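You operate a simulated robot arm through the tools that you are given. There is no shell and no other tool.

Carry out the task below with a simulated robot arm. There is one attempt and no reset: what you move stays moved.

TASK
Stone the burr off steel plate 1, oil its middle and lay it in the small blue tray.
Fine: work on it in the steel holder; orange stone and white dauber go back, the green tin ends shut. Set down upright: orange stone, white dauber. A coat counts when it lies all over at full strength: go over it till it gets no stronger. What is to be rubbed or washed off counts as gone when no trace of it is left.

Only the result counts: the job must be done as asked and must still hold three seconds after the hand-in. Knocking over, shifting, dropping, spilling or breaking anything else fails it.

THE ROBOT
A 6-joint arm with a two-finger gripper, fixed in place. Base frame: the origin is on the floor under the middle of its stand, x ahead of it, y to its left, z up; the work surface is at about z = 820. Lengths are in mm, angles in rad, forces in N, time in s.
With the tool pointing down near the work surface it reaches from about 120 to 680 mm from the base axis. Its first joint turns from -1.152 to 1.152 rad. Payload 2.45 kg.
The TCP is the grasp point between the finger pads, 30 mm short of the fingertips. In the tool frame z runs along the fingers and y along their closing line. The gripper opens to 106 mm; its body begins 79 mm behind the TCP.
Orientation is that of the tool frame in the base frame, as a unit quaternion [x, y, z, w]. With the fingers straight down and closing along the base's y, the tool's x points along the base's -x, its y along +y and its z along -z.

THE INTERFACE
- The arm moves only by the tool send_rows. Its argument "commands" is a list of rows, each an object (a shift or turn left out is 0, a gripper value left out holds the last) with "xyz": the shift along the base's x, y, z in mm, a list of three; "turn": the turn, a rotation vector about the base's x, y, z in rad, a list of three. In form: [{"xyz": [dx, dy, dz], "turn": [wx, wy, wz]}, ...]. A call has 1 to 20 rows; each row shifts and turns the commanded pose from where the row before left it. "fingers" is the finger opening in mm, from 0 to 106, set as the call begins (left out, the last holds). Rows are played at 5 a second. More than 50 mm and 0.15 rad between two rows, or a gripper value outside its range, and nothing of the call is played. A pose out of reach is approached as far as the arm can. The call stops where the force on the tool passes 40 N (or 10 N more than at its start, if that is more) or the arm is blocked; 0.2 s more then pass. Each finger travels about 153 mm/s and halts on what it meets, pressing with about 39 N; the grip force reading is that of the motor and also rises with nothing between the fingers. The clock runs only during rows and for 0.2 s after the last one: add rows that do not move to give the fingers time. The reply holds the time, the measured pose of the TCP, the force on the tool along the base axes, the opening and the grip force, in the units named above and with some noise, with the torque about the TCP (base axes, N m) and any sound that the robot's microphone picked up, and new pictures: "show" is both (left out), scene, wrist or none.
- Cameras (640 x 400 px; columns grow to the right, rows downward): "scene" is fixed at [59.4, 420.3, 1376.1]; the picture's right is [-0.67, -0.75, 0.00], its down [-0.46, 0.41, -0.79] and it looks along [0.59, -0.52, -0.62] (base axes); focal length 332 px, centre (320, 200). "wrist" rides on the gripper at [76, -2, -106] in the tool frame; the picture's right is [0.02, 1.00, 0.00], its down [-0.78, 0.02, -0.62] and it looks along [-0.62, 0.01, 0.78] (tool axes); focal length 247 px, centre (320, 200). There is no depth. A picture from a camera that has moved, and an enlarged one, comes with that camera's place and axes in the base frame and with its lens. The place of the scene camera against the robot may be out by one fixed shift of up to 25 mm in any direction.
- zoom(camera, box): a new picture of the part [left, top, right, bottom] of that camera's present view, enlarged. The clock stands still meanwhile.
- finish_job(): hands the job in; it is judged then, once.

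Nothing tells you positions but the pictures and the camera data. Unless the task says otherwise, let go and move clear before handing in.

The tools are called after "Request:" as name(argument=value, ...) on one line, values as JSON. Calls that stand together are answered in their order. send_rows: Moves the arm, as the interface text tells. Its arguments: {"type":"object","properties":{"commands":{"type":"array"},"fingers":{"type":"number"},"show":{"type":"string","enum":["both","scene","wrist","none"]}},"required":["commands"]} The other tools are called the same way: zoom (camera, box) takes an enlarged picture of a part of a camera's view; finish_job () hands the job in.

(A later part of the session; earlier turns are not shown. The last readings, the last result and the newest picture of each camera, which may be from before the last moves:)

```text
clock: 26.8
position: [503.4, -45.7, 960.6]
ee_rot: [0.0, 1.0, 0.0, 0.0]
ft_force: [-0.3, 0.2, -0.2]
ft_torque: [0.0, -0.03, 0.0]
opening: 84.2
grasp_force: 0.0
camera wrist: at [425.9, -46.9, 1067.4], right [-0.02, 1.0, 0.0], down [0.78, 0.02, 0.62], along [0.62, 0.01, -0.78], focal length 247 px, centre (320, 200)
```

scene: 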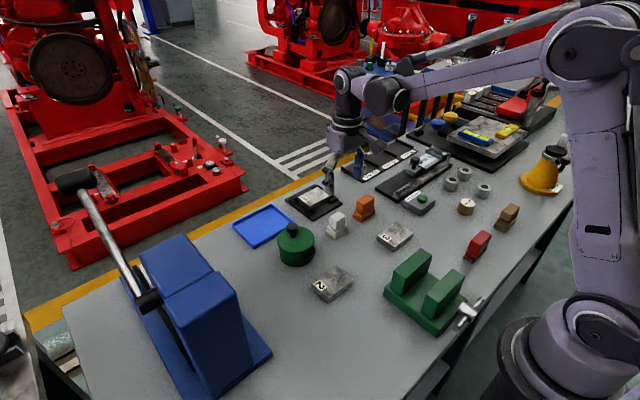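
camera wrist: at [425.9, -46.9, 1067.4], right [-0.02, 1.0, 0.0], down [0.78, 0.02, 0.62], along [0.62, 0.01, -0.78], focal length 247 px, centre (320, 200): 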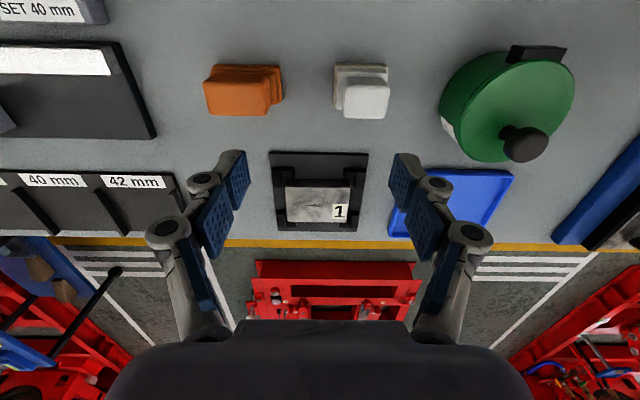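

Request:
zoom(camera="wrist", box=[265, 145, 375, 240])

Request:
zoom(camera="wrist", box=[195, 50, 405, 130])

Request:
zoom(camera="wrist", box=[430, 30, 590, 170])

Request:
zoom(camera="scene", box=[270, 170, 390, 250])

```text
4.21 times, centred on (320, 192) of wrist
camera zoom: at [425.9, -46.9, 1067.4], right [-0.02, 1.0, 0.0], down [0.78, 0.02, 0.62], along [0.62, 0.01, -0.78], focal length 1040 px, centre (320, 232)
```

zoom: 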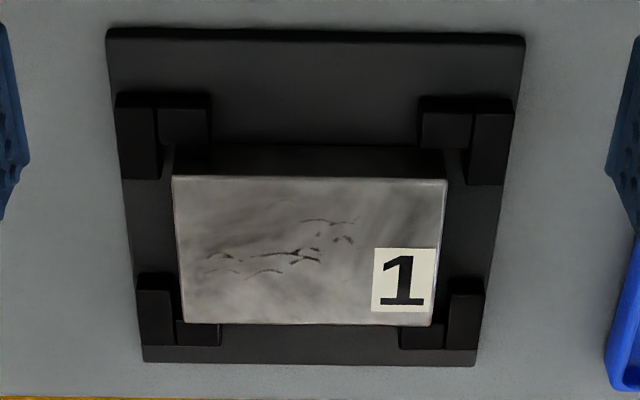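

```text
3.05 times, centred on (300, 90) of wrist
camera zoom: at [425.9, -46.9, 1067.4], right [-0.02, 1.0, 0.0], down [0.78, 0.02, 0.62], along [0.62, 0.01, -0.78], focal length 753 px, centre (381, 535)
```

zoom: 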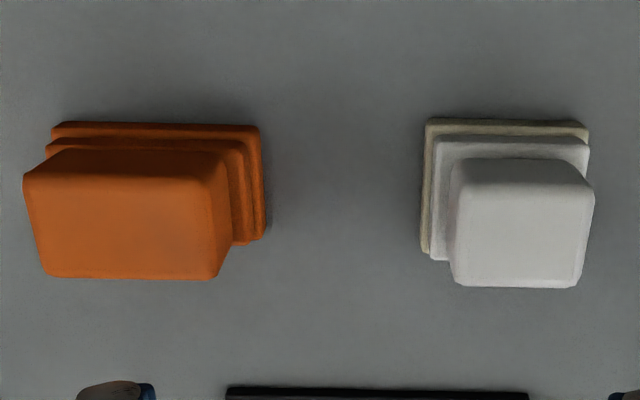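

```text
2.86 times, centred on (510, 100) of wrist
camera zoom: at [425.9, -46.9, 1067.4], right [-0.02, 1.0, 0.0], down [0.78, 0.02, 0.62], along [0.62, 0.01, -0.78], focal length 706 px, centre (-223, 486)
```

zoom: 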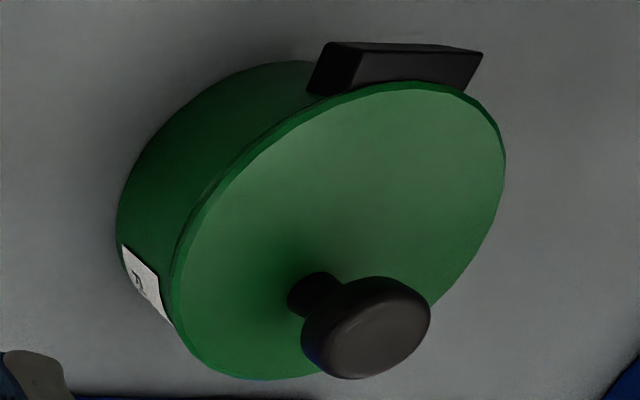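

```text
5.00 times, centred on (330, 210) of scene
camera zoom: at [59.4, 420.3, 1376.1], right [-0.67, -0.75, 0.0], down [-0.46, 0.41, -0.79], along [0.59, -0.52, -0.62], focal length 1662 px, centre (270, 150)
```

zoom: 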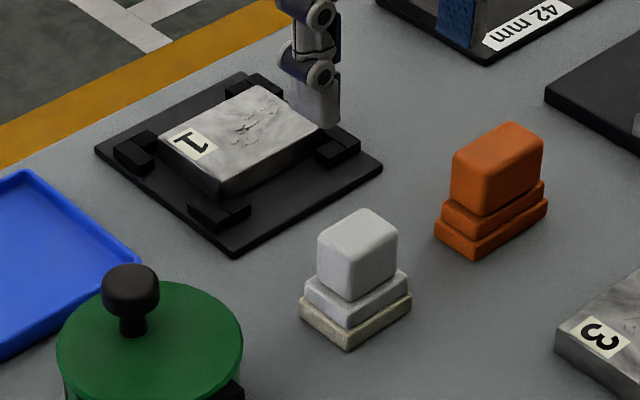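

The plate lies in the nest at about (611, -47), top near z≈845. Next I pick up the orange stone at about (486, -112), gripping its handle across y.

Request:
send_rows(commands=[{"xyz": [-6, -22, 0]}, {"xyz": [-6, -22, -10]}, {"xyz": [-5, -22, -20]}, {"xyz": [0, 0, -20]}, {"xyz": [0, 0, -10]}, {"xyz": [0, 0, 0]}, {"xyz": [0, 0, 0]}], fingers=66, show="wrist")

Request:
zoom(camera="wrist", box=[220, 80, 420, 220])

```text
clock: 28.4
position: [486.2, -110.9, 899.3]
ee_rot: [0.001, 1.0, -0.001, -0.001]
ft_force: [-0.5, -0.6, -0.2]
ft_torque: [0.0, -0.01, 0.0]
opening: 66.1
grasp_force: 0.0
camera wrist: at [408.6, -113.2, 1006.9], right [-0.02, 1.0, 0.0], down [0.78, 0.02, 0.62], along [0.62, 0.01, -0.78], focal length 247 px, centre (320, 200)
```

wrist: 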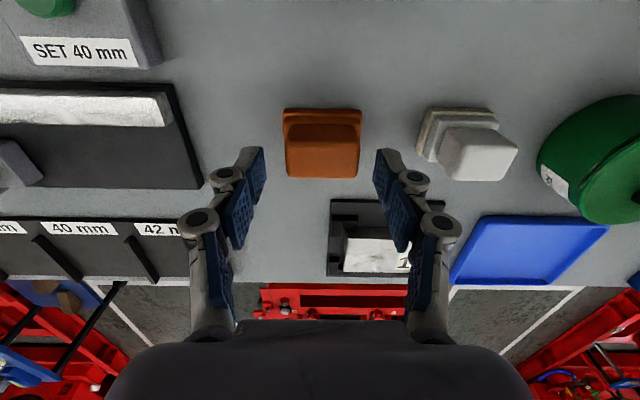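

```text
2.86 times, centred on (320, 150) of wrist
camera zoom: at [408.6, -113.2, 1006.9], right [-0.02, 1.0, 0.0], down [0.78, 0.02, 0.62], along [0.62, 0.01, -0.78], focal length 706 px, centre (320, 343)
```

zoom: 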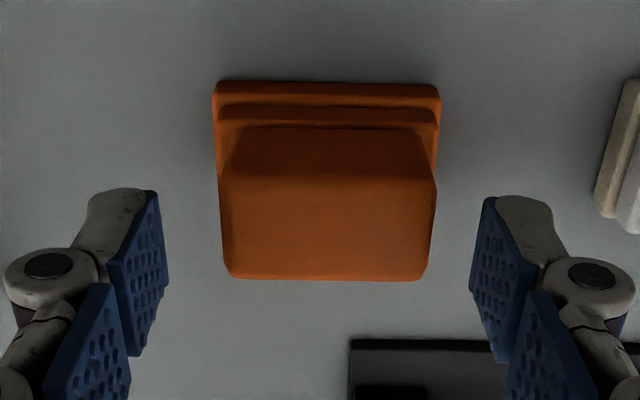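

The stone is centred under the gripper; the handle top is at z≈867 and its shoulder at about 839. I'll descend to TCP z≈870 and close.

Request:
send_rows(commands=[{"xyz": [1.5, 0, -12]}, {"xyz": [0, 0, -10]}, {"xyz": [0, 0, -7]}, {"xyz": [0, 0, 0]}], show="none")

Request:
send_rows(commands=[{"xyz": [0, 0, 0]}, {"xyz": [0, 0, 0]}, {"xyz": [0, 0, 0]}, {"xyz": [0, 0, 0]}], fingers=15, show="wrist")

Request:
send_rows(commands=[{"xyz": [0, 0, 3]}, {"xyz": [0, 0, 3]}, {"xyz": [0, 0, 0]}], show="wrist")

```text
clock: 29.4
position: [487.1, -111.0, 872.4]
ee_rot: [0.0, 1.0, 0.0, 0.0]
ft_force: [-0.1, 0.0, 0.7]
ft_torque: [0.02, 0.0, 0.01]
opening: 65.9
grasp_force: 0.0
```

```text
clock: 30.4
position: [487.6, -110.9, 872.9]
ee_rot: [0.0, 1.0, 0.0, 0.0]
ft_force: [0.2, 2.9, 24.0]
ft_torque: [0.1, 0.12, -0.01]
opening: 45.0
grasp_force: 38.9
camera wrist: at [410.3, -113.2, 979.6], right [-0.02, 1.0, 0.0], down [0.78, 0.02, 0.62], along [0.62, 0.01, -0.78], focal length 247 px, centre (320, 200)
```

wrist: 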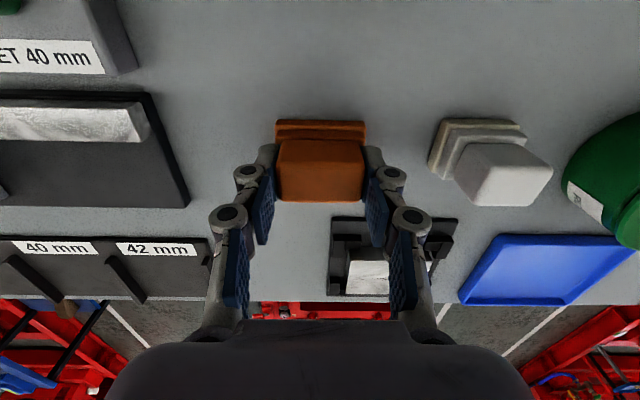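

```text
clock: 31.2
position: [487.6, -111.6, 878.4]
ee_rot: [0.0, 1.0, 0.0, 0.0]
ft_force: [-0.5, -0.8, -1.5]
ft_torque: [0.01, -0.03, 0.02]
opening: 44.9
grasp_force: 39.3
camera wrist: at [410.7, -113.5, 984.6], right [-0.02, 1.0, 0.0], down [0.78, 0.02, 0.62], along [0.62, 0.01, -0.78], focal length 247 px, centre (320, 200)
```

wrist: 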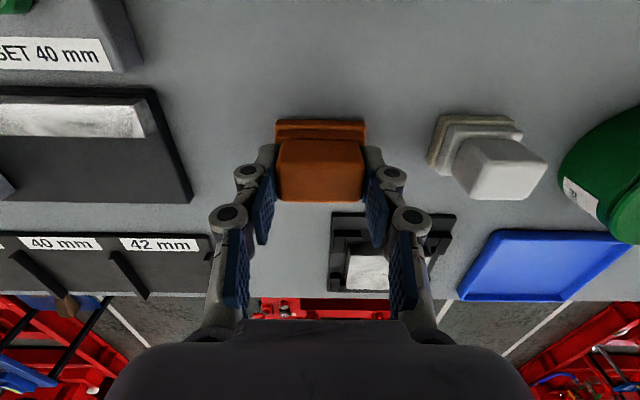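

The stone is held (about 1.5 N weight), its bottom about 53 mm below the TCP. I'll carry it above the plate in the nest.

Request:
send_rows(commands=[{"xyz": [0, 0, 10]}, {"xyz": [0, 0, 20]}, {"xyz": [0, 0, 25]}, {"xyz": [20, 10, 0]}, {"xyz": [25, 12, 0]}, {"xyz": [30, 14, 0]}, {"xyz": [25, 12, 0]}, {"xyz": [15, 8, 0]}, {"xyz": [5, 0, 0]}, {"xyz": [0, 0, 0]}, {"xyz": [0, 0, 0]}], show="both")

```text
clock: 33.6
position: [609.4, -55.2, 933.9]
ee_rot: [0.0, 1.0, 0.0, -0.001]
ft_force: [-0.2, 0.9, -1.9]
ft_torque: [0.03, 0.01, 0.02]
opening: 44.8
grasp_force: 39.3
camera wrist: at [531.5, -57.5, 1040.4], right [-0.02, 1.0, 0.0], down [0.78, 0.02, 0.62], along [0.62, 0.01, -0.78], focal length 247 px, centre (320, 200)
```

scene: 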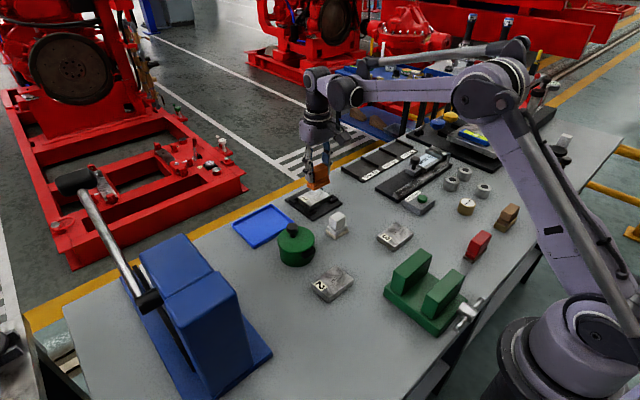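
wrist: 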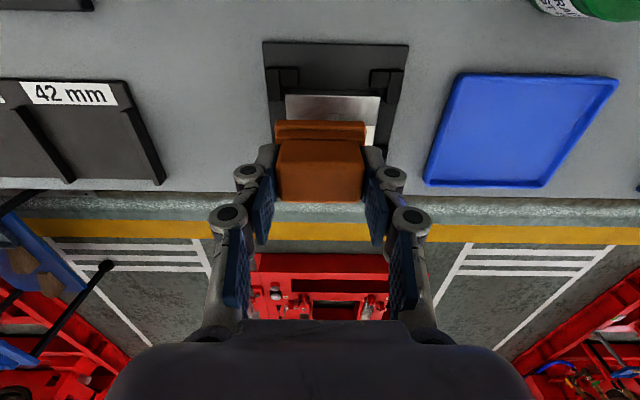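

Stone is above the plate. Lowering to near contact, then in 1-mm steps.

Request:
send_rows(commands=[{"xyz": [0, 0, -12]}, {"xyz": [0, 0, -12]}, {"xyz": [0, 0, -6]}, {"xyz": [0, 0, -2]}, {"xyz": [0, 0, 0]}], show="none")

Request:
send_rows(commands=[{"xyz": [0, 0, -2]}, {"xyz": [0, 0, 0]}], show="none")

Request:
send_rows(commands=[{"xyz": [0, 0, -1.5]}, {"xyz": [0, 0, 0]}], show="none")

```text
clock: 34.8
position: [608.8, -55.5, 901.3]
ee_rot: [0.0, 1.0, 0.001, 0.0]
ft_force: [0.0, 0.0, -1.1]
ft_torque: [0.01, 0.02, -0.02]
opening: 45.2
grasp_force: 38.9
```

```text
clock: 35.4
position: [608.5, -55.6, 897.9]
ee_rot: [0.0, 1.0, 0.0, 0.0]
ft_force: [-0.3, -0.8, -0.8]
ft_torque: [0.02, 0.01, 0.05]
opening: 45.3
grasp_force: 39.0
```

```text
clock: 36.0
position: [608.2, -55.5, 897.0]
ee_rot: [0.0, 1.0, -0.001, 0.0]
ft_force: [0.0, -0.2, -2.2]
ft_torque: [0.02, -0.02, 0.01]
opening: 45.3
grasp_force: 39.4
```

Request:
send_rows(commands=[{"xyz": [0, 0, -1]}, {"xyz": [0, 0, 0]}], show="none")

Request:
send_rows(commands=[{"xyz": [0, 0, -1]}, {"xyz": [0, 0, 0]}], show="scene")

Request:
zoom(camera="scene", box=[270, 150, 370, 230])

```text
clock: 36.6
position: [608.1, -55.7, 895.4]
ee_rot: [-0.001, 1.0, 0.0, 0.0]
ft_force: [0.0, 0.4, 0.0]
ft_torque: [-0.02, 0.03, 0.0]
opening: 45.0
grasp_force: 38.7
```

```text
clock: 37.2
position: [608.0, -55.9, 896.1]
ee_rot: [0.0, 1.0, 0.001, 0.0]
ft_force: [1.0, 0.7, 12.1]
ft_torque: [0.0, 0.01, 0.01]
opening: 45.1
grasp_force: 38.9
```

scene: 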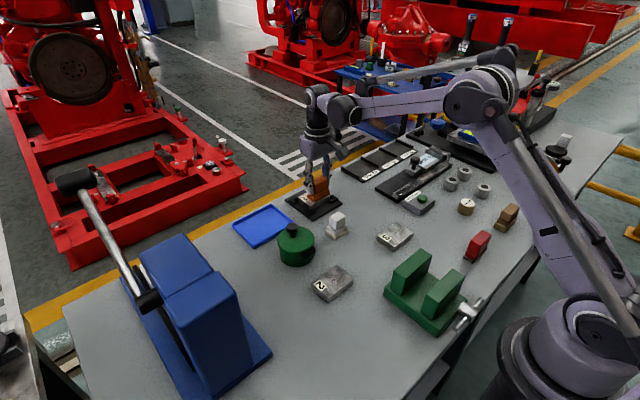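

```text
5.00 times, centred on (320, 190) of scene
camera zoom: at [59.2, 420.3, 1376.1], right [-0.67, -0.75, 0.0], down [-0.46, 0.41, -0.79], along [0.59, -0.52, -0.62], focal length 1662 px, centre (320, 250)
```

zoom: 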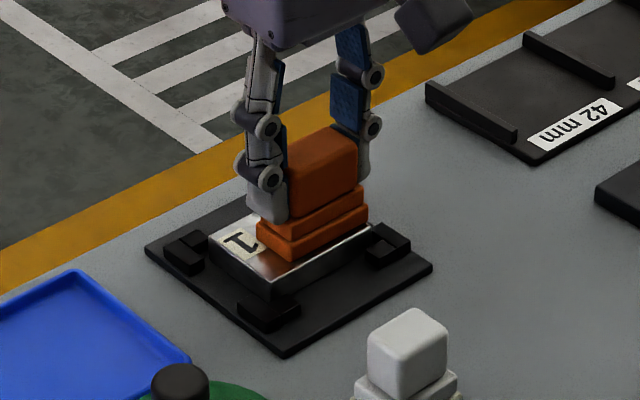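

The stone presses with about 12 N on the plate. I'll make strokes along x and check the force.

Request:
send_rows(commands=[{"xyz": [6, 0, 0]}, {"xyz": [6, 0, 0]}, {"xyz": [-6, 0, 0]}, {"xyz": [-6, 0, 0]}, {"xyz": [-6, 0, 0]}, {"xyz": [-6, 0, 0]}, {"xyz": [6, 0, 0]}, {"xyz": [6, 0, 0]}, {"xyz": [6, 0, 0]}, {"xyz": [6, 0, 0]}, {"xyz": [-6, 0, 0]}, {"xyz": [-6, 0, 0]}, {"xyz": [-6, 0, 0]}, {"xyz": [-6, 0, 0]}, {"xyz": [6, 0, 0]}, {"xyz": [6, 0, 0]}], show="scene")

Request:
zoom(camera="scene", box=[270, 150, 370, 230])

```text
clock: 40.6
position: [606.4, -55.4, 895.2]
ee_rot: [0.002, 1.0, 0.0, -0.002]
ft_force: [-13.4, 0.1, 34.0]
ft_torque: [0.05, 0.6, 0.05]
opening: 45.1
grasp_force: 38.9
```

scene: 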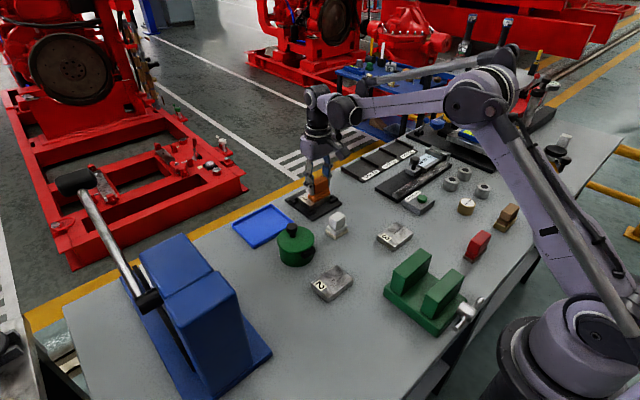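

```text
5.00 times, centred on (320, 190) of scene
camera zoom: at [58.4, 420.3, 1376.1], right [-0.67, -0.75, 0.0], down [-0.46, 0.41, -0.79], along [0.59, -0.52, -0.62], focal length 1662 px, centre (320, 250)
```

zoom: 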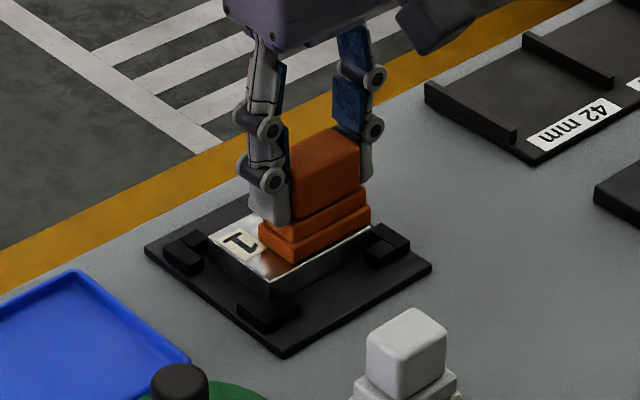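

Contact force rose to 34 N, so I'll lift off and look at the plate's face to see the effect.

Request:
send_rows(commands=[{"xyz": [0, 0, 3]}, {"xyz": [0, 0, 15]}, {"xyz": [-20, 0, 25]}, {"xyz": [-40, -10, 20]}, {"xyz": [-40, -20, 0]}, {"xyz": [-10, -20, 0]}, {"xyz": [0, 0, 0]}], show="wrist")

Request:
zoom(camera="wrist", box=[280, 130, 430, 240])

Request:
zoom(camera="scene", box=[280, 170, 350, 220])

```text
clock: 42.2
position: [497.5, -105.3, 957.9]
ee_rot: [0.0, 1.0, -0.001, 0.001]
ft_force: [0.6, 0.9, -0.9]
ft_torque: [-0.01, 0.03, 0.01]
opening: 45.0
grasp_force: 39.3
camera wrist: at [420.6, -107.0, 1064.2], right [-0.02, 1.0, 0.0], down [0.78, 0.02, 0.62], along [0.62, 0.01, -0.78], focal length 247 px, centre (320, 200)
```

wrist: 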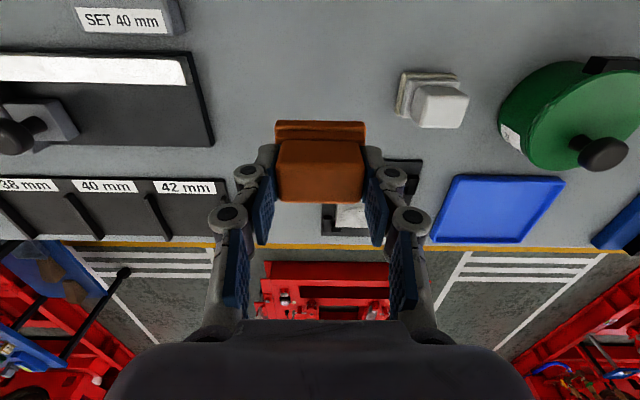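

```text
3.64 times, centred on (355, 185) of wrist
camera zoom: at [420.6, -107.0, 1064.2], right [-0.02, 1.0, 0.0], down [0.78, 0.02, 0.62], along [0.62, 0.01, -0.78], focal length 898 px, centre (193, 254)
```

zoom: 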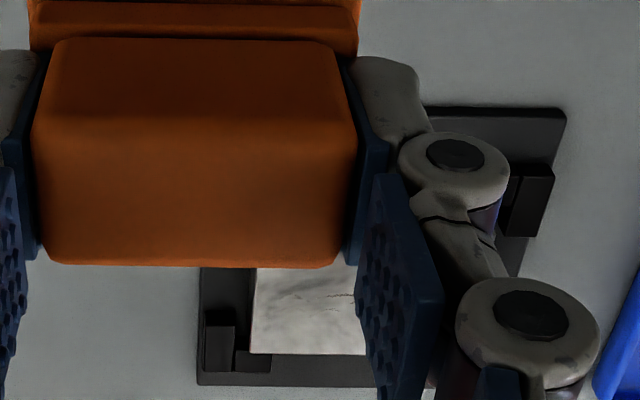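

```text
8.00 times, centred on (315, 195) of scene
camera zoom: at [59.4, 420.3, 1376.1], right [-0.67, -0.75, 0.0], down [-0.46, 0.41, -0.79], along [0.59, -0.52, -0.62], focal length 2660 px, centre (360, 240)
```

zoom: 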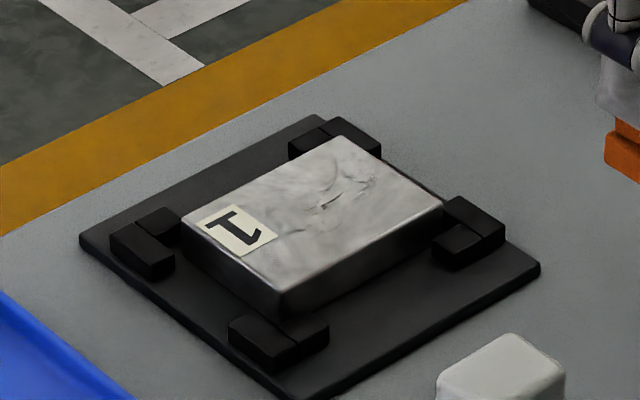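

The burr lines are fainter but still visible, so more stoning is needed. I'll return and rub further with lighter pressure and longer strokes.

Request:
send_rows(commands=[{"xyz": [20, 20, 0]}, {"xyz": [40, 20, 0]}, {"xyz": [40, 10, 0]}, {"xyz": [10, 3, -25]}, {"xyz": [0, 0, -20]}, {"xyz": [0, 0, -12]}, {"xyz": [0, 0, -3]}, {"xyz": [0, 0, 0]}, {"xyz": [0, 0, -2]}, {"xyz": [0, 0, 0]}], show="none")

Request:
send_rows(commands=[{"xyz": [0, 0, -0.5]}, {"xyz": [0, 0, 0]}], show="none")

```text
clock: 44.4
position: [607.9, -52.2, 894.9]
ee_rot: [0.0, 1.0, 0.0, 0.001]
ft_force: [-0.4, -0.5, -1.0]
ft_torque: [0.03, -0.01, -0.01]
opening: 45.0
grasp_force: 38.9
```

```text
clock: 45.0
position: [610.0, -53.3, 895.1]
ee_rot: [0.001, 1.0, 0.0, 0.0]
ft_force: [0.1, 0.4, -0.2]
ft_torque: [0.0, 0.0, -0.01]
opening: 45.0
grasp_force: 39.4
```

Request:
send_rows(commands=[{"xyz": [0, 0, -0.7]}, {"xyz": [0, 0, 0]}], show="none")

Request:
send_rows(commands=[{"xyz": [0, 0, -0.7]}, {"xyz": [0, 0, 0]}], show="none")

Request:
send_rows(commands=[{"xyz": [0, 0, -0.7]}, {"xyz": [0, 0, 0]}], show="none")

```text
clock: 45.6
position: [608.4, -53.3, 895.6]
ee_rot: [0.002, 1.0, 0.0, 0.001]
ft_force: [1.7, -1.5, 7.2]
ft_torque: [-0.05, -0.12, -0.05]
opening: 45.1
grasp_force: 39.1
```

```text
clock: 46.2
position: [607.7, -53.5, 895.8]
ee_rot: [0.001, 1.0, 0.0, 0.001]
ft_force: [5.1, -3.0, 19.4]
ft_torque: [-0.1, -0.17, -0.04]
opening: 45.1
grasp_force: 39.2
```

```text
clock: 46.8
position: [608.0, -53.4, 895.7]
ee_rot: [0.0, 1.0, 0.0, 0.001]
ft_force: [4.6, -2.7, 36.8]
ft_torque: [-0.13, -0.17, 0.02]
opening: 45.4
grasp_force: 39.6
```

Request:
send_rows(commands=[{"xyz": [0, 0, 1.1]}, {"xyz": [0, 0, 0]}], show="none")

Request:
send_rows(commands=[{"xyz": [6, 0, 0]}, {"xyz": [6, 0, 0]}, {"xyz": [-6, 0, 0]}, {"xyz": [-6, 0, 0]}, {"xyz": [-6, 0, 0]}, {"xyz": [-6, 0, 0]}, {"xyz": [6, 0, 0]}, {"xyz": [6, 0, 0]}, {"xyz": [6, 0, 0]}, {"xyz": [6, 0, 0]}, {"xyz": [-6, 0, 0]}, {"xyz": [-6, 0, 0]}, {"xyz": [-6, 0, 0]}, {"xyz": [-6, 0, 0]}, {"xyz": [6, 0, 0]}, {"xyz": [6, 0, 0]}, {"xyz": [0, 0, 0]}], show="none")

```text
clock: 47.4
position: [607.2, -53.5, 897.0]
ee_rot: [0.0, 1.0, 0.0, 0.001]
ft_force: [2.9, -1.2, 29.6]
ft_torque: [-0.08, -0.14, 0.01]
opening: 45.0
grasp_force: 38.6
```

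```text
clock: 48.4
position: [611.7, -53.3, 894.6]
ee_rot: [0.0, 1.0, 0.0, 0.003]
ft_force: [-0.7, 0.2, 7.6]
ft_torque: [0.06, 0.18, -0.02]
opening: 45.0
grasp_force: 38.9
stopped in row 5: the force on the tool passed its limit at 41 N (the readings are from after the stop); the commanded pose is now the measured one
```

The reversal pushed the force over the limit and the motion stopped; contact is now about 7.6 N. I'll continue with smaller, gentler strokes.

Request:
send_rows(commands=[{"xyz": [-4, 0, 0]}, {"xyz": [-4, 0, 0]}, {"xyz": [-4, 0, 0]}, {"xyz": [-4, 0, 0]}, {"xyz": [-2, 0, 0]}, {"xyz": [2, 0, 0]}, {"xyz": [4, 0, 0]}, {"xyz": [4, 0, 0]}, {"xyz": [4, 0, 0]}, {"xyz": [4, 0, 0]}, {"xyz": [2, 0, 0]}], show="none")

```text
clock: 50.8
position: [613.2, -52.0, 895.3]
ee_rot: [0.001, 1.0, 0.0, 0.004]
ft_force: [-9.1, -0.2, 20.3]
ft_torque: [-0.04, 0.84, 0.0]
opening: 44.9
grasp_force: 38.4
```

Request:
send_rows(commands=[{"xyz": [-2, 0, 0.3]}, {"xyz": [-4, 0, 0]}, {"xyz": [-4, 0, 0]}, {"xyz": [-4, 0, 0]}, {"xyz": [-4, 0, 0]}, {"xyz": [-4, 0, 0]}, {"xyz": [-2, 2, 0]}, {"xyz": [2, 2, 0]}, {"xyz": [4, 0, 0]}, {"xyz": [4, 0, 0]}, {"xyz": [4, 0, 0]}, {"xyz": [4, 0, 0]}, {"xyz": [4, 0, 0]}, {"xyz": [2, 0, 0]}], show="scene")

Request:
send_rows(commands=[{"xyz": [-2, -2, 0]}, {"xyz": [-4, -2, 0]}, {"xyz": [-4, -2, 0]}, {"xyz": [-4, -2, 0]}, {"xyz": [-4, 0, 0]}, {"xyz": [-4, 0, 0]}, {"xyz": [-2, 0, 0]}, {"xyz": [2, 0, 0]}, {"xyz": [4, 0, 0]}, {"xyz": [4, 0, 0]}, {"xyz": [4, 0, 0]}, {"xyz": [4, 0, 0]}, {"xyz": [4, 0, 0]}, {"xyz": [2, 0, 0]}], show="scene")

```text
clock: 53.8
position: [614.3, -47.0, 896.8]
ee_rot: [0.0, 1.0, 0.0, 0.005]
ft_force: [-0.4, 0.3, -1.3]
ft_torque: [-0.02, 0.0, -0.01]
opening: 45.3
grasp_force: 38.8
```

scene: 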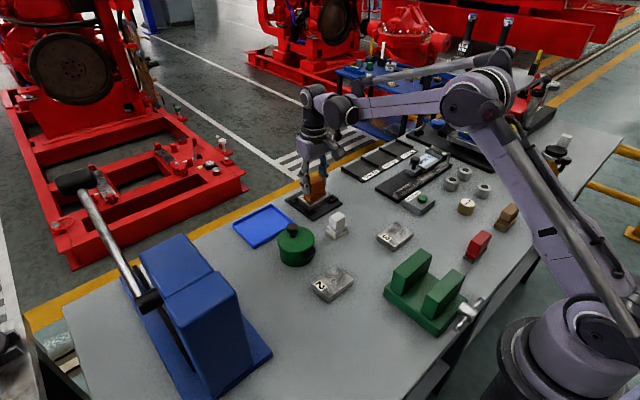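

```text
clock: 56.8
position: [613.4, -55.6, 895.5]
ee_rot: [0.0, 1.0, 0.0, 0.003]
ft_force: [-4.8, -0.3, 8.0]
ft_torque: [0.03, 0.33, 0.02]
opening: 45.2
grasp_force: 38.8
```

scene: 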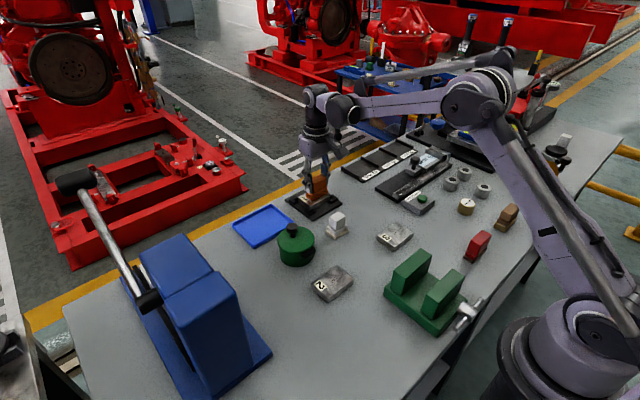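

Request:
send_rows(commands=[{"xyz": [0, 0, 5]}, {"xyz": [0, 0, 15]}, {"xyz": [-20, 0, 25]}, {"xyz": [-40, -10, 20]}, {"xyz": [-40, -20, 0]}, {"xyz": [-10, -20, 0]}, {"xyz": [0, 0, 0]}], show="none")

Request:
zoom(camera="scene", box=[290, 175, 345, 210])

```text
clock: 58.4
position: [504.2, -105.9, 961.0]
ee_rot: [0.0, 1.0, 0.0, 0.004]
ft_force: [-0.1, 0.1, -2.1]
ft_torque: [0.03, 0.01, -0.01]
opening: 45.0
grasp_force: 38.9
```

```text
11.43 times, centred on (318, 192) of scene
camera zoom: at [59.5, 420.3, 1376.1], right [-0.67, -0.75, 0.0], down [-0.46, 0.41, -0.79], along [0.59, -0.52, -0.62], focal length 3799 px, centre (349, 286)
```

zoom: 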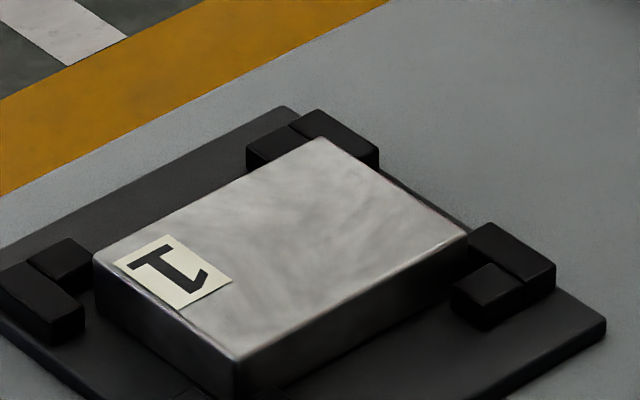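

The burr marks seem gone. I'll check in greater magnification from the scene camera before putting the stone back.

Request:
zoom(camera="scene", box=[296, 184, 322, 206])

Request:
zoom(camera="scene", box=[310, 184, 336, 204])

```text
16.00 times, centred on (309, 195) of scene
camera zoom: at [59.5, 420.3, 1376.1], right [-0.67, -0.75, 0.0], down [-0.46, 0.41, -0.79], along [0.59, -0.52, -0.62], focal length 5319 px, centre (496, 280)
```

zoom: 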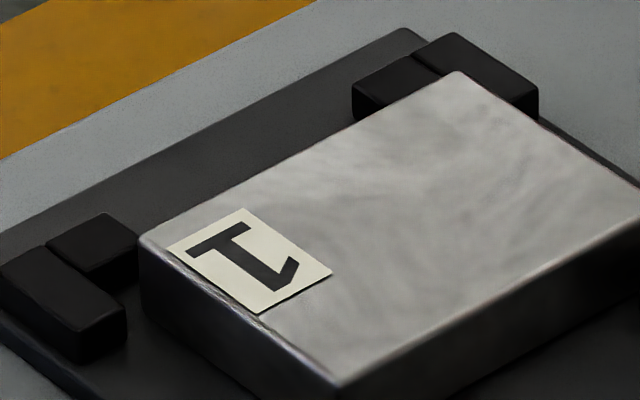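

```text
16.00 times, centred on (323, 194) of scene
camera zoom: at [59.5, 420.3, 1376.1], right [-0.67, -0.75, 0.0], down [-0.46, 0.41, -0.79], along [0.59, -0.52, -0.62], focal length 5319 px, centre (272, 296)
```

zoom: 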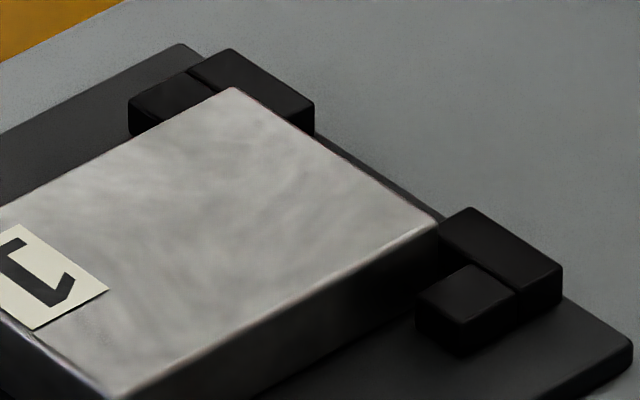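

The face looks clean at this magnification. I'll check how the stone sits in the grip, then give one more safety pass.

Request:
send_rows(commands=[{"xyz": [0, 0, 0], "turn": [0, 0.008, 0]}, {"xyz": [0, 0, 0]}], show="wrist")

Request:
zoom(camera="wrist", box=[240, 100, 400, 220])

Request:
zoom(camera="scene", box=[310, 130, 420, 220])

```text
clock: 59.0
position: [504.3, -105.2, 961.1]
ee_rot: [0.0, 1.0, 0.001, 0.0]
ft_force: [-0.2, 0.7, -1.4]
ft_torque: [0.03, 0.0, 0.03]
opening: 45.0
grasp_force: 38.8
camera wrist: at [427.1, -107.0, 1067.7], right [-0.02, 1.0, 0.0], down [0.78, 0.02, 0.62], along [0.62, 0.01, -0.78], focal length 247 px, centre (320, 200)
```

wrist: 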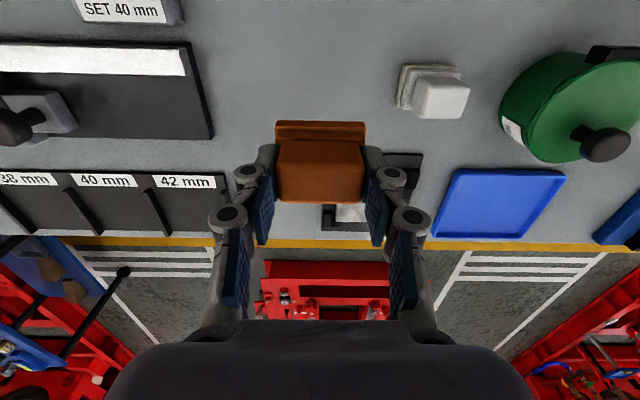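

```text
3.33 times, centred on (320, 160) of wrist
camera zoom: at [427.1, -107.0, 1067.7], right [-0.02, 1.0, 0.0], down [0.78, 0.02, 0.62], along [0.62, 0.01, -0.78], focal length 823 px, centre (320, 333)
```

zoom: 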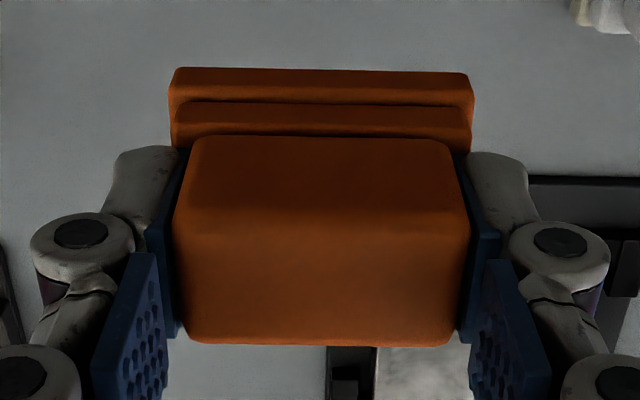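

```text
4.44 times, centred on (365, 175) of scene
camera zoom: at [59.5, 420.3, 1376.1], right [-0.67, -0.75, 0.0], down [-0.46, 0.41, -0.79], along [0.59, -0.52, -0.62], focal length 1478 px, centre (120, 311)
```

zoom: 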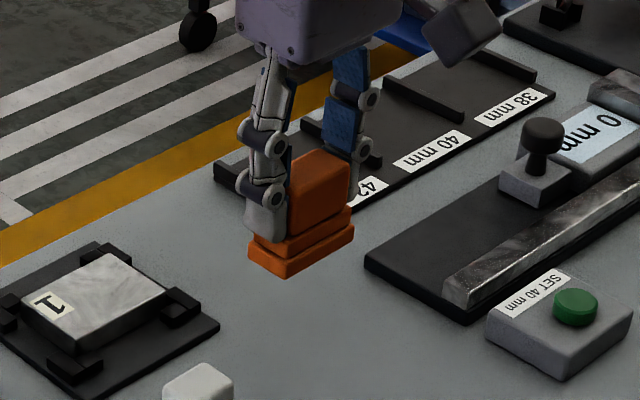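

The stone is held straight. One more pass for certainty: return and rub again lightly.

Request:
send_rows(commands=[{"xyz": [20, 20, 0]}, {"xyz": [40, 20, 0]}, {"xyz": [38, 10, 0]}, {"xyz": [6, 1, -25]}, {"xyz": [0, 0, -20]}, {"xyz": [0, 0, -13]}, {"xyz": [0, 0, -4]}, {"xyz": [0, 0, 0]}, {"xyz": [0, 0, -1.5]}, {"xyz": [0, 0, 0]}], show="none")

Request:
send_rows(commands=[{"xyz": [0, 0, -0.8]}, {"xyz": [0, 0, 0]}], show="none")

Request:
send_rows(commands=[{"xyz": [0, 0, -0.6]}, {"xyz": [0, 0, 0]}], show="none")

```text
clock: 61.2
position: [607.3, -56.5, 897.0]
ee_rot: [0.0, 1.0, 0.0, 0.0]
ft_force: [-0.9, 0.1, -2.8]
ft_torque: [-0.03, 0.0, 0.0]
opening: 45.2
grasp_force: 39.2
```

```text
clock: 61.8
position: [607.7, -55.4, 896.2]
ee_rot: [0.0, 1.0, 0.001, 0.0]
ft_force: [-0.1, 0.2, -1.0]
ft_torque: [0.01, -0.01, 0.0]
opening: 45.1
grasp_force: 39.0
```

```text
clock: 62.4
position: [607.6, -56.0, 895.8]
ee_rot: [0.0, 1.0, -0.001, 0.0]
ft_force: [0.6, 0.1, 0.4]
ft_torque: [-0.01, -0.06, 0.01]
opening: 45.1
grasp_force: 39.4
```

Request:
send_rows(commands=[{"xyz": [0, 0, -0.7]}, {"xyz": [0, 0, 0]}], show="none")

Request:
send_rows(commands=[{"xyz": [3, 0, 0]}, {"xyz": [4, 0, 0]}, {"xyz": [3, 0, 0]}, {"xyz": [-3, 2, 0]}, {"xyz": [-4, 2, 0]}, {"xyz": [-4, 2, 0]}, {"xyz": [-4, 0, 0]}, {"xyz": [-4, 0, 0]}, {"xyz": [-3, 0, 0]}, {"xyz": [3, 0, 0]}, {"xyz": [4, 0, 0]}, {"xyz": [4, 0, 0]}, {"xyz": [4, 0, 0]}, {"xyz": [4, 0, 0]}, {"xyz": [3, 0, 0]}], show="none")

Request:
send_rows(commands=[{"xyz": [-3, -2, 0]}, {"xyz": [-4, -2, 0]}, {"xyz": [-4, -2, 0]}, {"xyz": [-4, -2, 0]}, {"xyz": [-4, -2, 0]}, {"xyz": [-3, 0, 0]}, {"xyz": [3, 0, 0]}, {"xyz": [4, 0, 0]}, {"xyz": [4, 0, 0]}, {"xyz": [4, 0, 0]}, {"xyz": [4, 0, 0]}, {"xyz": [3, 0, 0]}], show="none")

```text
clock: 63.0
position: [606.7, -54.6, 894.7]
ee_rot: [0.001, 1.0, 0.0, 0.0]
ft_force: [-1.3, -0.4, 8.8]
ft_torque: [0.0, -0.09, 0.02]
opening: 45.2
grasp_force: 38.6
```

```text
clock: 64.4
position: [611.4, -50.7, 896.0]
ee_rot: [-0.001, 1.0, 0.0, 0.003]
ft_force: [-0.6, 0.0, 6.2]
ft_torque: [0.06, 0.2, 0.03]
opening: 44.9
grasp_force: 39.1
stopped in row 6: the force on the tool passed its limit at 40 N (the readings are from after the stop); the commanded pose is now the measured one
```

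```text
clock: 67.0
position: [610.7, -60.1, 895.9]
ee_rot: [0.001, 1.0, -0.001, 0.002]
ft_force: [-9.4, -2.1, 26.8]
ft_torque: [0.05, 0.75, 0.06]
opening: 45.3
grasp_force: 38.7
```

Request:
send_rows(commands=[{"xyz": [-2, 0, 0.5]}, {"xyz": [-3, 2, 0]}, {"xyz": [-3, 2, 0]}, {"xyz": [-3, 2, 0]}, {"xyz": [-3, 2, 0]}, {"xyz": [-3, 2, 0]}, {"xyz": [-2, 2, 0]}, {"xyz": [2, 0, 0]}, {"xyz": [3, 0, 0]}, {"xyz": [3, 0, 0]}, {"xyz": [3, 0, 0]}, {"xyz": [3, 0, 0]}, {"xyz": [3, 0, 0]}, {"xyz": [2, 0, 0]}], show="none")

Request:
send_rows(commands=[{"xyz": [-2, -2, 0]}, {"xyz": [-3, -2, 0]}, {"xyz": [-3, -2, 0]}, {"xyz": [-3, -2, 0]}, {"xyz": [-3, -2, 0]}, {"xyz": [-3, 0, 0]}, {"xyz": [-2, 0, 0]}, {"xyz": [2, 0, 0]}, {"xyz": [3, 0, 0]}, {"xyz": [3, 0, 0]}, {"xyz": [3, 0, 0]}, {"xyz": [3, 0, 0]}, {"xyz": [3, 0, 0]}, {"xyz": [2, 0, 0]}], show="none")

```text
clock: 70.0
position: [611.1, -47.0, 895.8]
ee_rot: [-0.001, 1.0, -0.002, 0.003]
ft_force: [-1.7, -0.4, 3.1]
ft_torque: [0.06, 0.19, 0.1]
opening: 45.2
grasp_force: 39.0
```

```text
clock: 73.0
position: [609.7, -58.3, 894.5]
ee_rot: [0.001, 1.0, -0.001, 0.003]
ft_force: [-3.1, -0.8, 4.9]
ft_torque: [-0.01, 0.22, 0.03]
opening: 45.3
grasp_force: 38.9
```

Stoning is done. I'll lift, level the tool, and carry the stone back to its place at (487.5, -111).

Request:
send_rows(commands=[{"xyz": [0, 0, 5]}, {"xyz": [0, 0, 15]}, {"xyz": [-10, 0, 25], "turn": [0, 0.006, 0]}, {"xyz": [-25, -10, 5]}, {"xyz": [-30, -15, 0]}, {"xyz": [-30, -14, 0]}, {"xyz": [-20, -10, 0]}, {"xyz": [-7, -4, 0]}, {"xyz": [0, 0, 0]}, {"xyz": [0, 0, 0]}], show="both")

Request:
zoom(camera="scene", box=[290, 175, 345, 210])

```text
clock: 75.2
position: [488.9, -110.4, 946.9]
ee_rot: [0.0, 1.0, -0.001, 0.0]
ft_force: [-0.9, -1.2, -2.3]
ft_torque: [-0.04, 0.02, 0.01]
opening: 45.2
grasp_force: 38.7
camera wrist: at [412.2, -111.9, 1053.1], right [-0.02, 1.0, 0.0], down [0.78, 0.02, 0.62], along [0.62, 0.01, -0.78], focal length 247 px, centre (320, 200)
```

scene: 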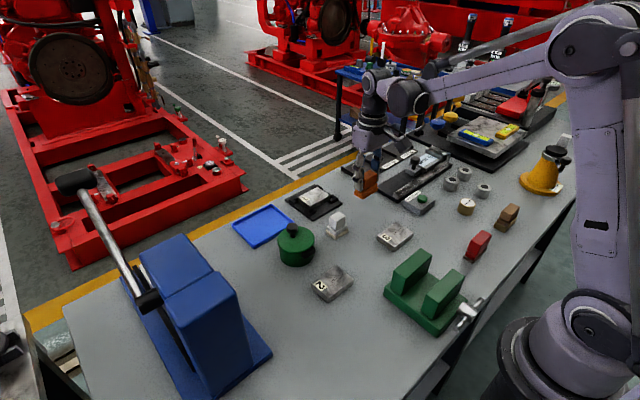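
wrist: 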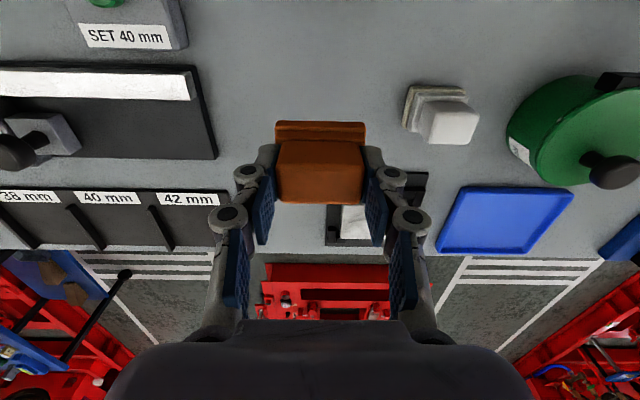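

```text
11.43 times, centred on (318, 192) of scene
camera zoom: at [59.5, 420.3, 1376.1], right [-0.67, -0.75, 0.0], down [-0.46, 0.41, -0.79], along [0.59, -0.52, -0.62], focal length 3799 px, centre (349, 286)
```

zoom: 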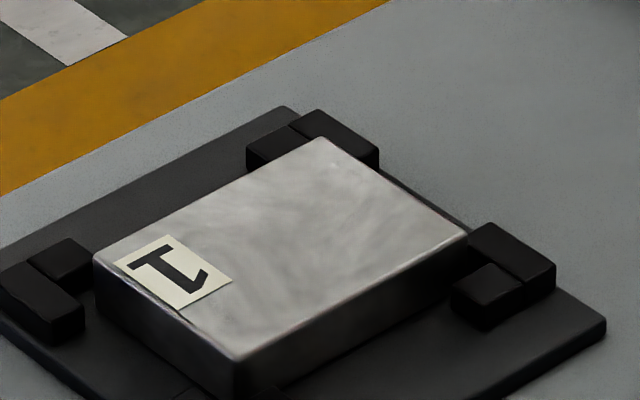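

The plate is clean. Now I lower the stone to its spot.

Request:
send_rows(commands=[{"xyz": [-1.3, -0.6, -20]}, {"xyz": [0, 0, -20]}, {"xyz": [0, 0, -18]}, {"xyz": [0, 0, -10]}, {"xyz": [0, 0, -3]}, {"xyz": [0, 0, 0]}], show="none")

Request:
send_rows(commands=[{"xyz": [0, 0, -2]}, {"xyz": [0, 0, 0]}], show="none")

Request:
send_rows(commands=[{"xyz": [0, 0, -1]}, {"xyz": [0, 0, 0]}], show="none")

```text
clock: 76.6
position: [487.4, -111.3, 874.3]
ee_rot: [0.0, 1.0, -0.001, 0.0]
ft_force: [-0.4, 0.1, -0.9]
ft_torque: [-0.02, 0.01, 0.01]
opening: 45.1
grasp_force: 39.1
```

```text
clock: 77.2
position: [486.8, -112.0, 872.2]
ee_rot: [0.0, 1.0, -0.001, 0.0]
ft_force: [0.0, 0.5, 10.5]
ft_torque: [0.13, -0.17, 0.04]
opening: 45.0
grasp_force: 38.8
```

```text
clock: 77.8
position: [487.6, -110.7, 873.5]
ee_rot: [0.001, 1.0, 0.0, -0.002]
ft_force: [-1.8, 0.1, 8.0]
ft_torque: [0.05, 0.0, 0.01]
opening: 45.1
grasp_force: 38.8
stopped in row 2: the force on the tool passed its limit at 41 N (the readings are from after the stop); the commanded pose is now the measured one
```

The stone stands on the bench. I'll release it and rise.

Request:
send_rows(commands=[{"xyz": [0, 0, 0]}, {"xyz": [0, 0, 0]}, {"xyz": [0, 0, 0]}], fingers=66, show="none")

Request:
send_rows(commands=[{"xyz": [0, 0, 15]}, {"xyz": [0, 0, 25]}, {"xyz": [0, 0, 35]}, {"xyz": [0, 0, 25], "turn": [0, -0.002, 0]}, {"xyz": [0, 0, 0]}], show="both")

Request:
zoom(camera="scene", box=[270, 170, 390, 250])

```text
clock: 78.6
position: [488.1, -111.3, 872.1]
ee_rot: [0.0, 1.0, -0.001, 0.0]
ft_force: [-0.3, -0.9, 0.0]
ft_torque: [0.02, -0.02, 0.02]
opening: 66.0
grasp_force: 0.1
```

```text
clock: 79.8
position: [487.8, -111.4, 972.2]
ee_rot: [0.0, 1.0, -0.001, 0.001]
ft_force: [-0.2, 0.6, 0.4]
ft_torque: [0.0, -0.01, 0.01]
opening: 66.3
grasp_force: 0.0
camera wrist: at [410.1, -113.5, 1080.1], right [-0.02, 1.0, 0.0], down [0.78, 0.02, 0.62], along [0.62, 0.01, -0.78], focal length 247 px, centre (320, 200)
```

scene: 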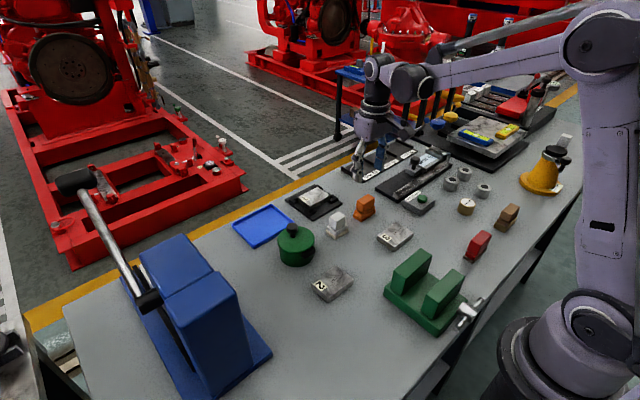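
wrist: 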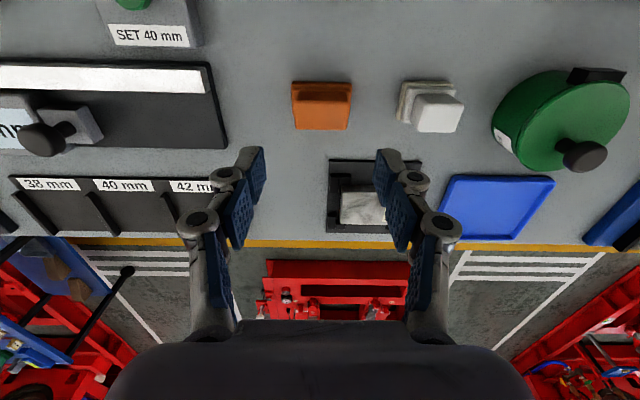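

```text
5.00 times, centred on (330, 210) of scene
camera zoom: at [59.4, 420.3, 1376.1], right [-0.67, -0.75, 0.0], down [-0.46, 0.41, -0.79], along [0.59, -0.52, -0.62], focal length 1662 px, centre (270, 150)
```

zoom: 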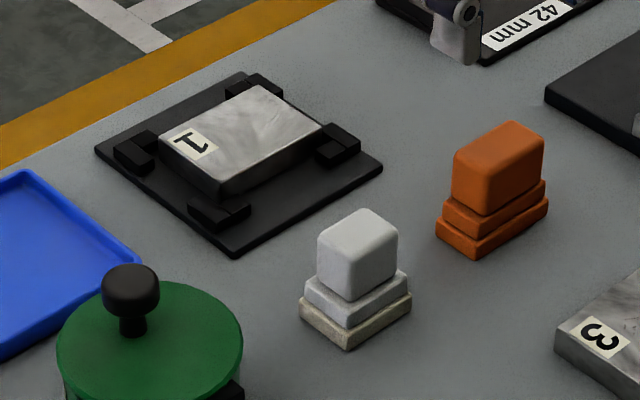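

The orange stone stands back upright at its original place, and the plate is clean. Next: the tin lid. I'll move to a view of the tin first.

Request:
send_rows(commands=[{"xyz": [-10, 30, 10], "turn": [0, 0.002, 0]}, {"xyz": [-10, 40, 10]}, {"xyz": [-10, 45, 10]}, {"xyz": [-10, 45, 8]}, {"xyz": [-8, 40, 0]}, {"xyz": [0, 16, 0]}, {"xyz": [0, 0, 0]}, {"xyz": [0, 0, 0]}], fingers=50, show="wrist")

Request:
zoom(camera="wrist", box=[240, 60, 400, 200])

```text
clock: 81.6
position: [439.3, 105.1, 1011.3]
ee_rot: [0.0, 1.0, -0.002, 0.0]
ft_force: [-0.8, 0.3, -0.7]
ft_torque: [-0.02, 0.0, 0.0]
opening: 49.9
grasp_force: 0.1
camera wrist: at [362.4, 102.2, 1117.7], right [-0.02, 1.0, 0.0], down [0.78, 0.02, 0.62], along [0.62, 0.01, -0.78], focal length 247 px, centre (320, 200)
```

wrist: 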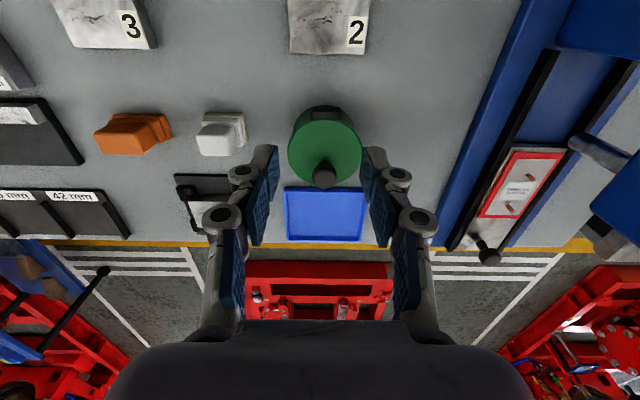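

```text
2.86 times, centred on (320, 130) of wrist
camera zoom: at [362.4, 102.2, 1117.7], right [-0.02, 1.0, 0.0], down [0.78, 0.02, 0.62], along [0.62, 0.01, -0.78], focal length 706 px, centre (320, 400)
```

zoom: 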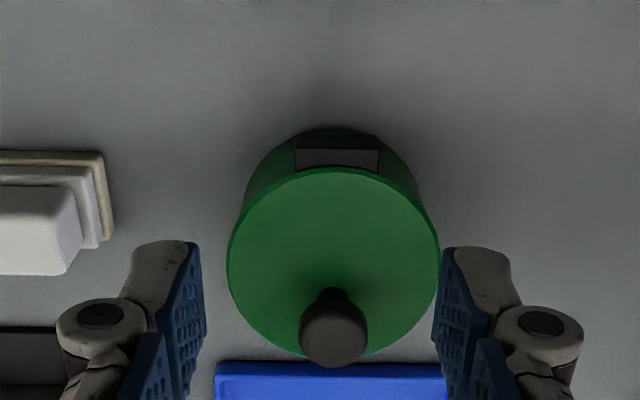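

The lid top is at about z≈871 centred near (494, 109), but the knob seems off-centre toward +x, and there's a black block on the near side that may be a hinge. I'll look closer.

Request:
zoom(camera="wrist", box=[280, 95, 370, 195])

Request:
zoom(camera="scene", box=[265, 215, 330, 275])

```text
4.00 times, centred on (325, 145) of wrist
camera zoom: at [362.4, 102.2, 1117.7], right [-0.02, 1.0, 0.0], down [0.78, 0.02, 0.62], along [0.62, 0.01, -0.78], focal length 988 px, centre (300, 420)
```

zoom: 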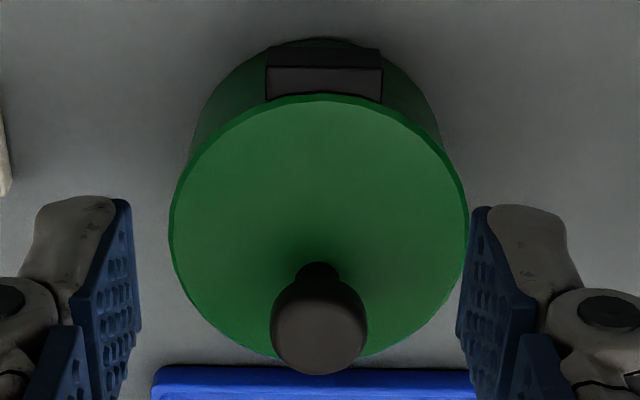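

```text
6.67 times, centred on (298, 245) of scene
camera zoom: at [59.4, 420.3, 1376.1], right [-0.67, -0.75, 0.0], down [-0.46, 0.41, -0.79], along [0.59, -0.52, -0.62], focal length 2216 px, centre (470, -100)
```

zoom: 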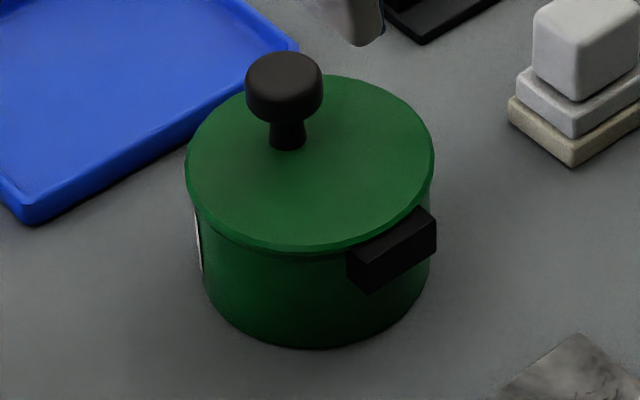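

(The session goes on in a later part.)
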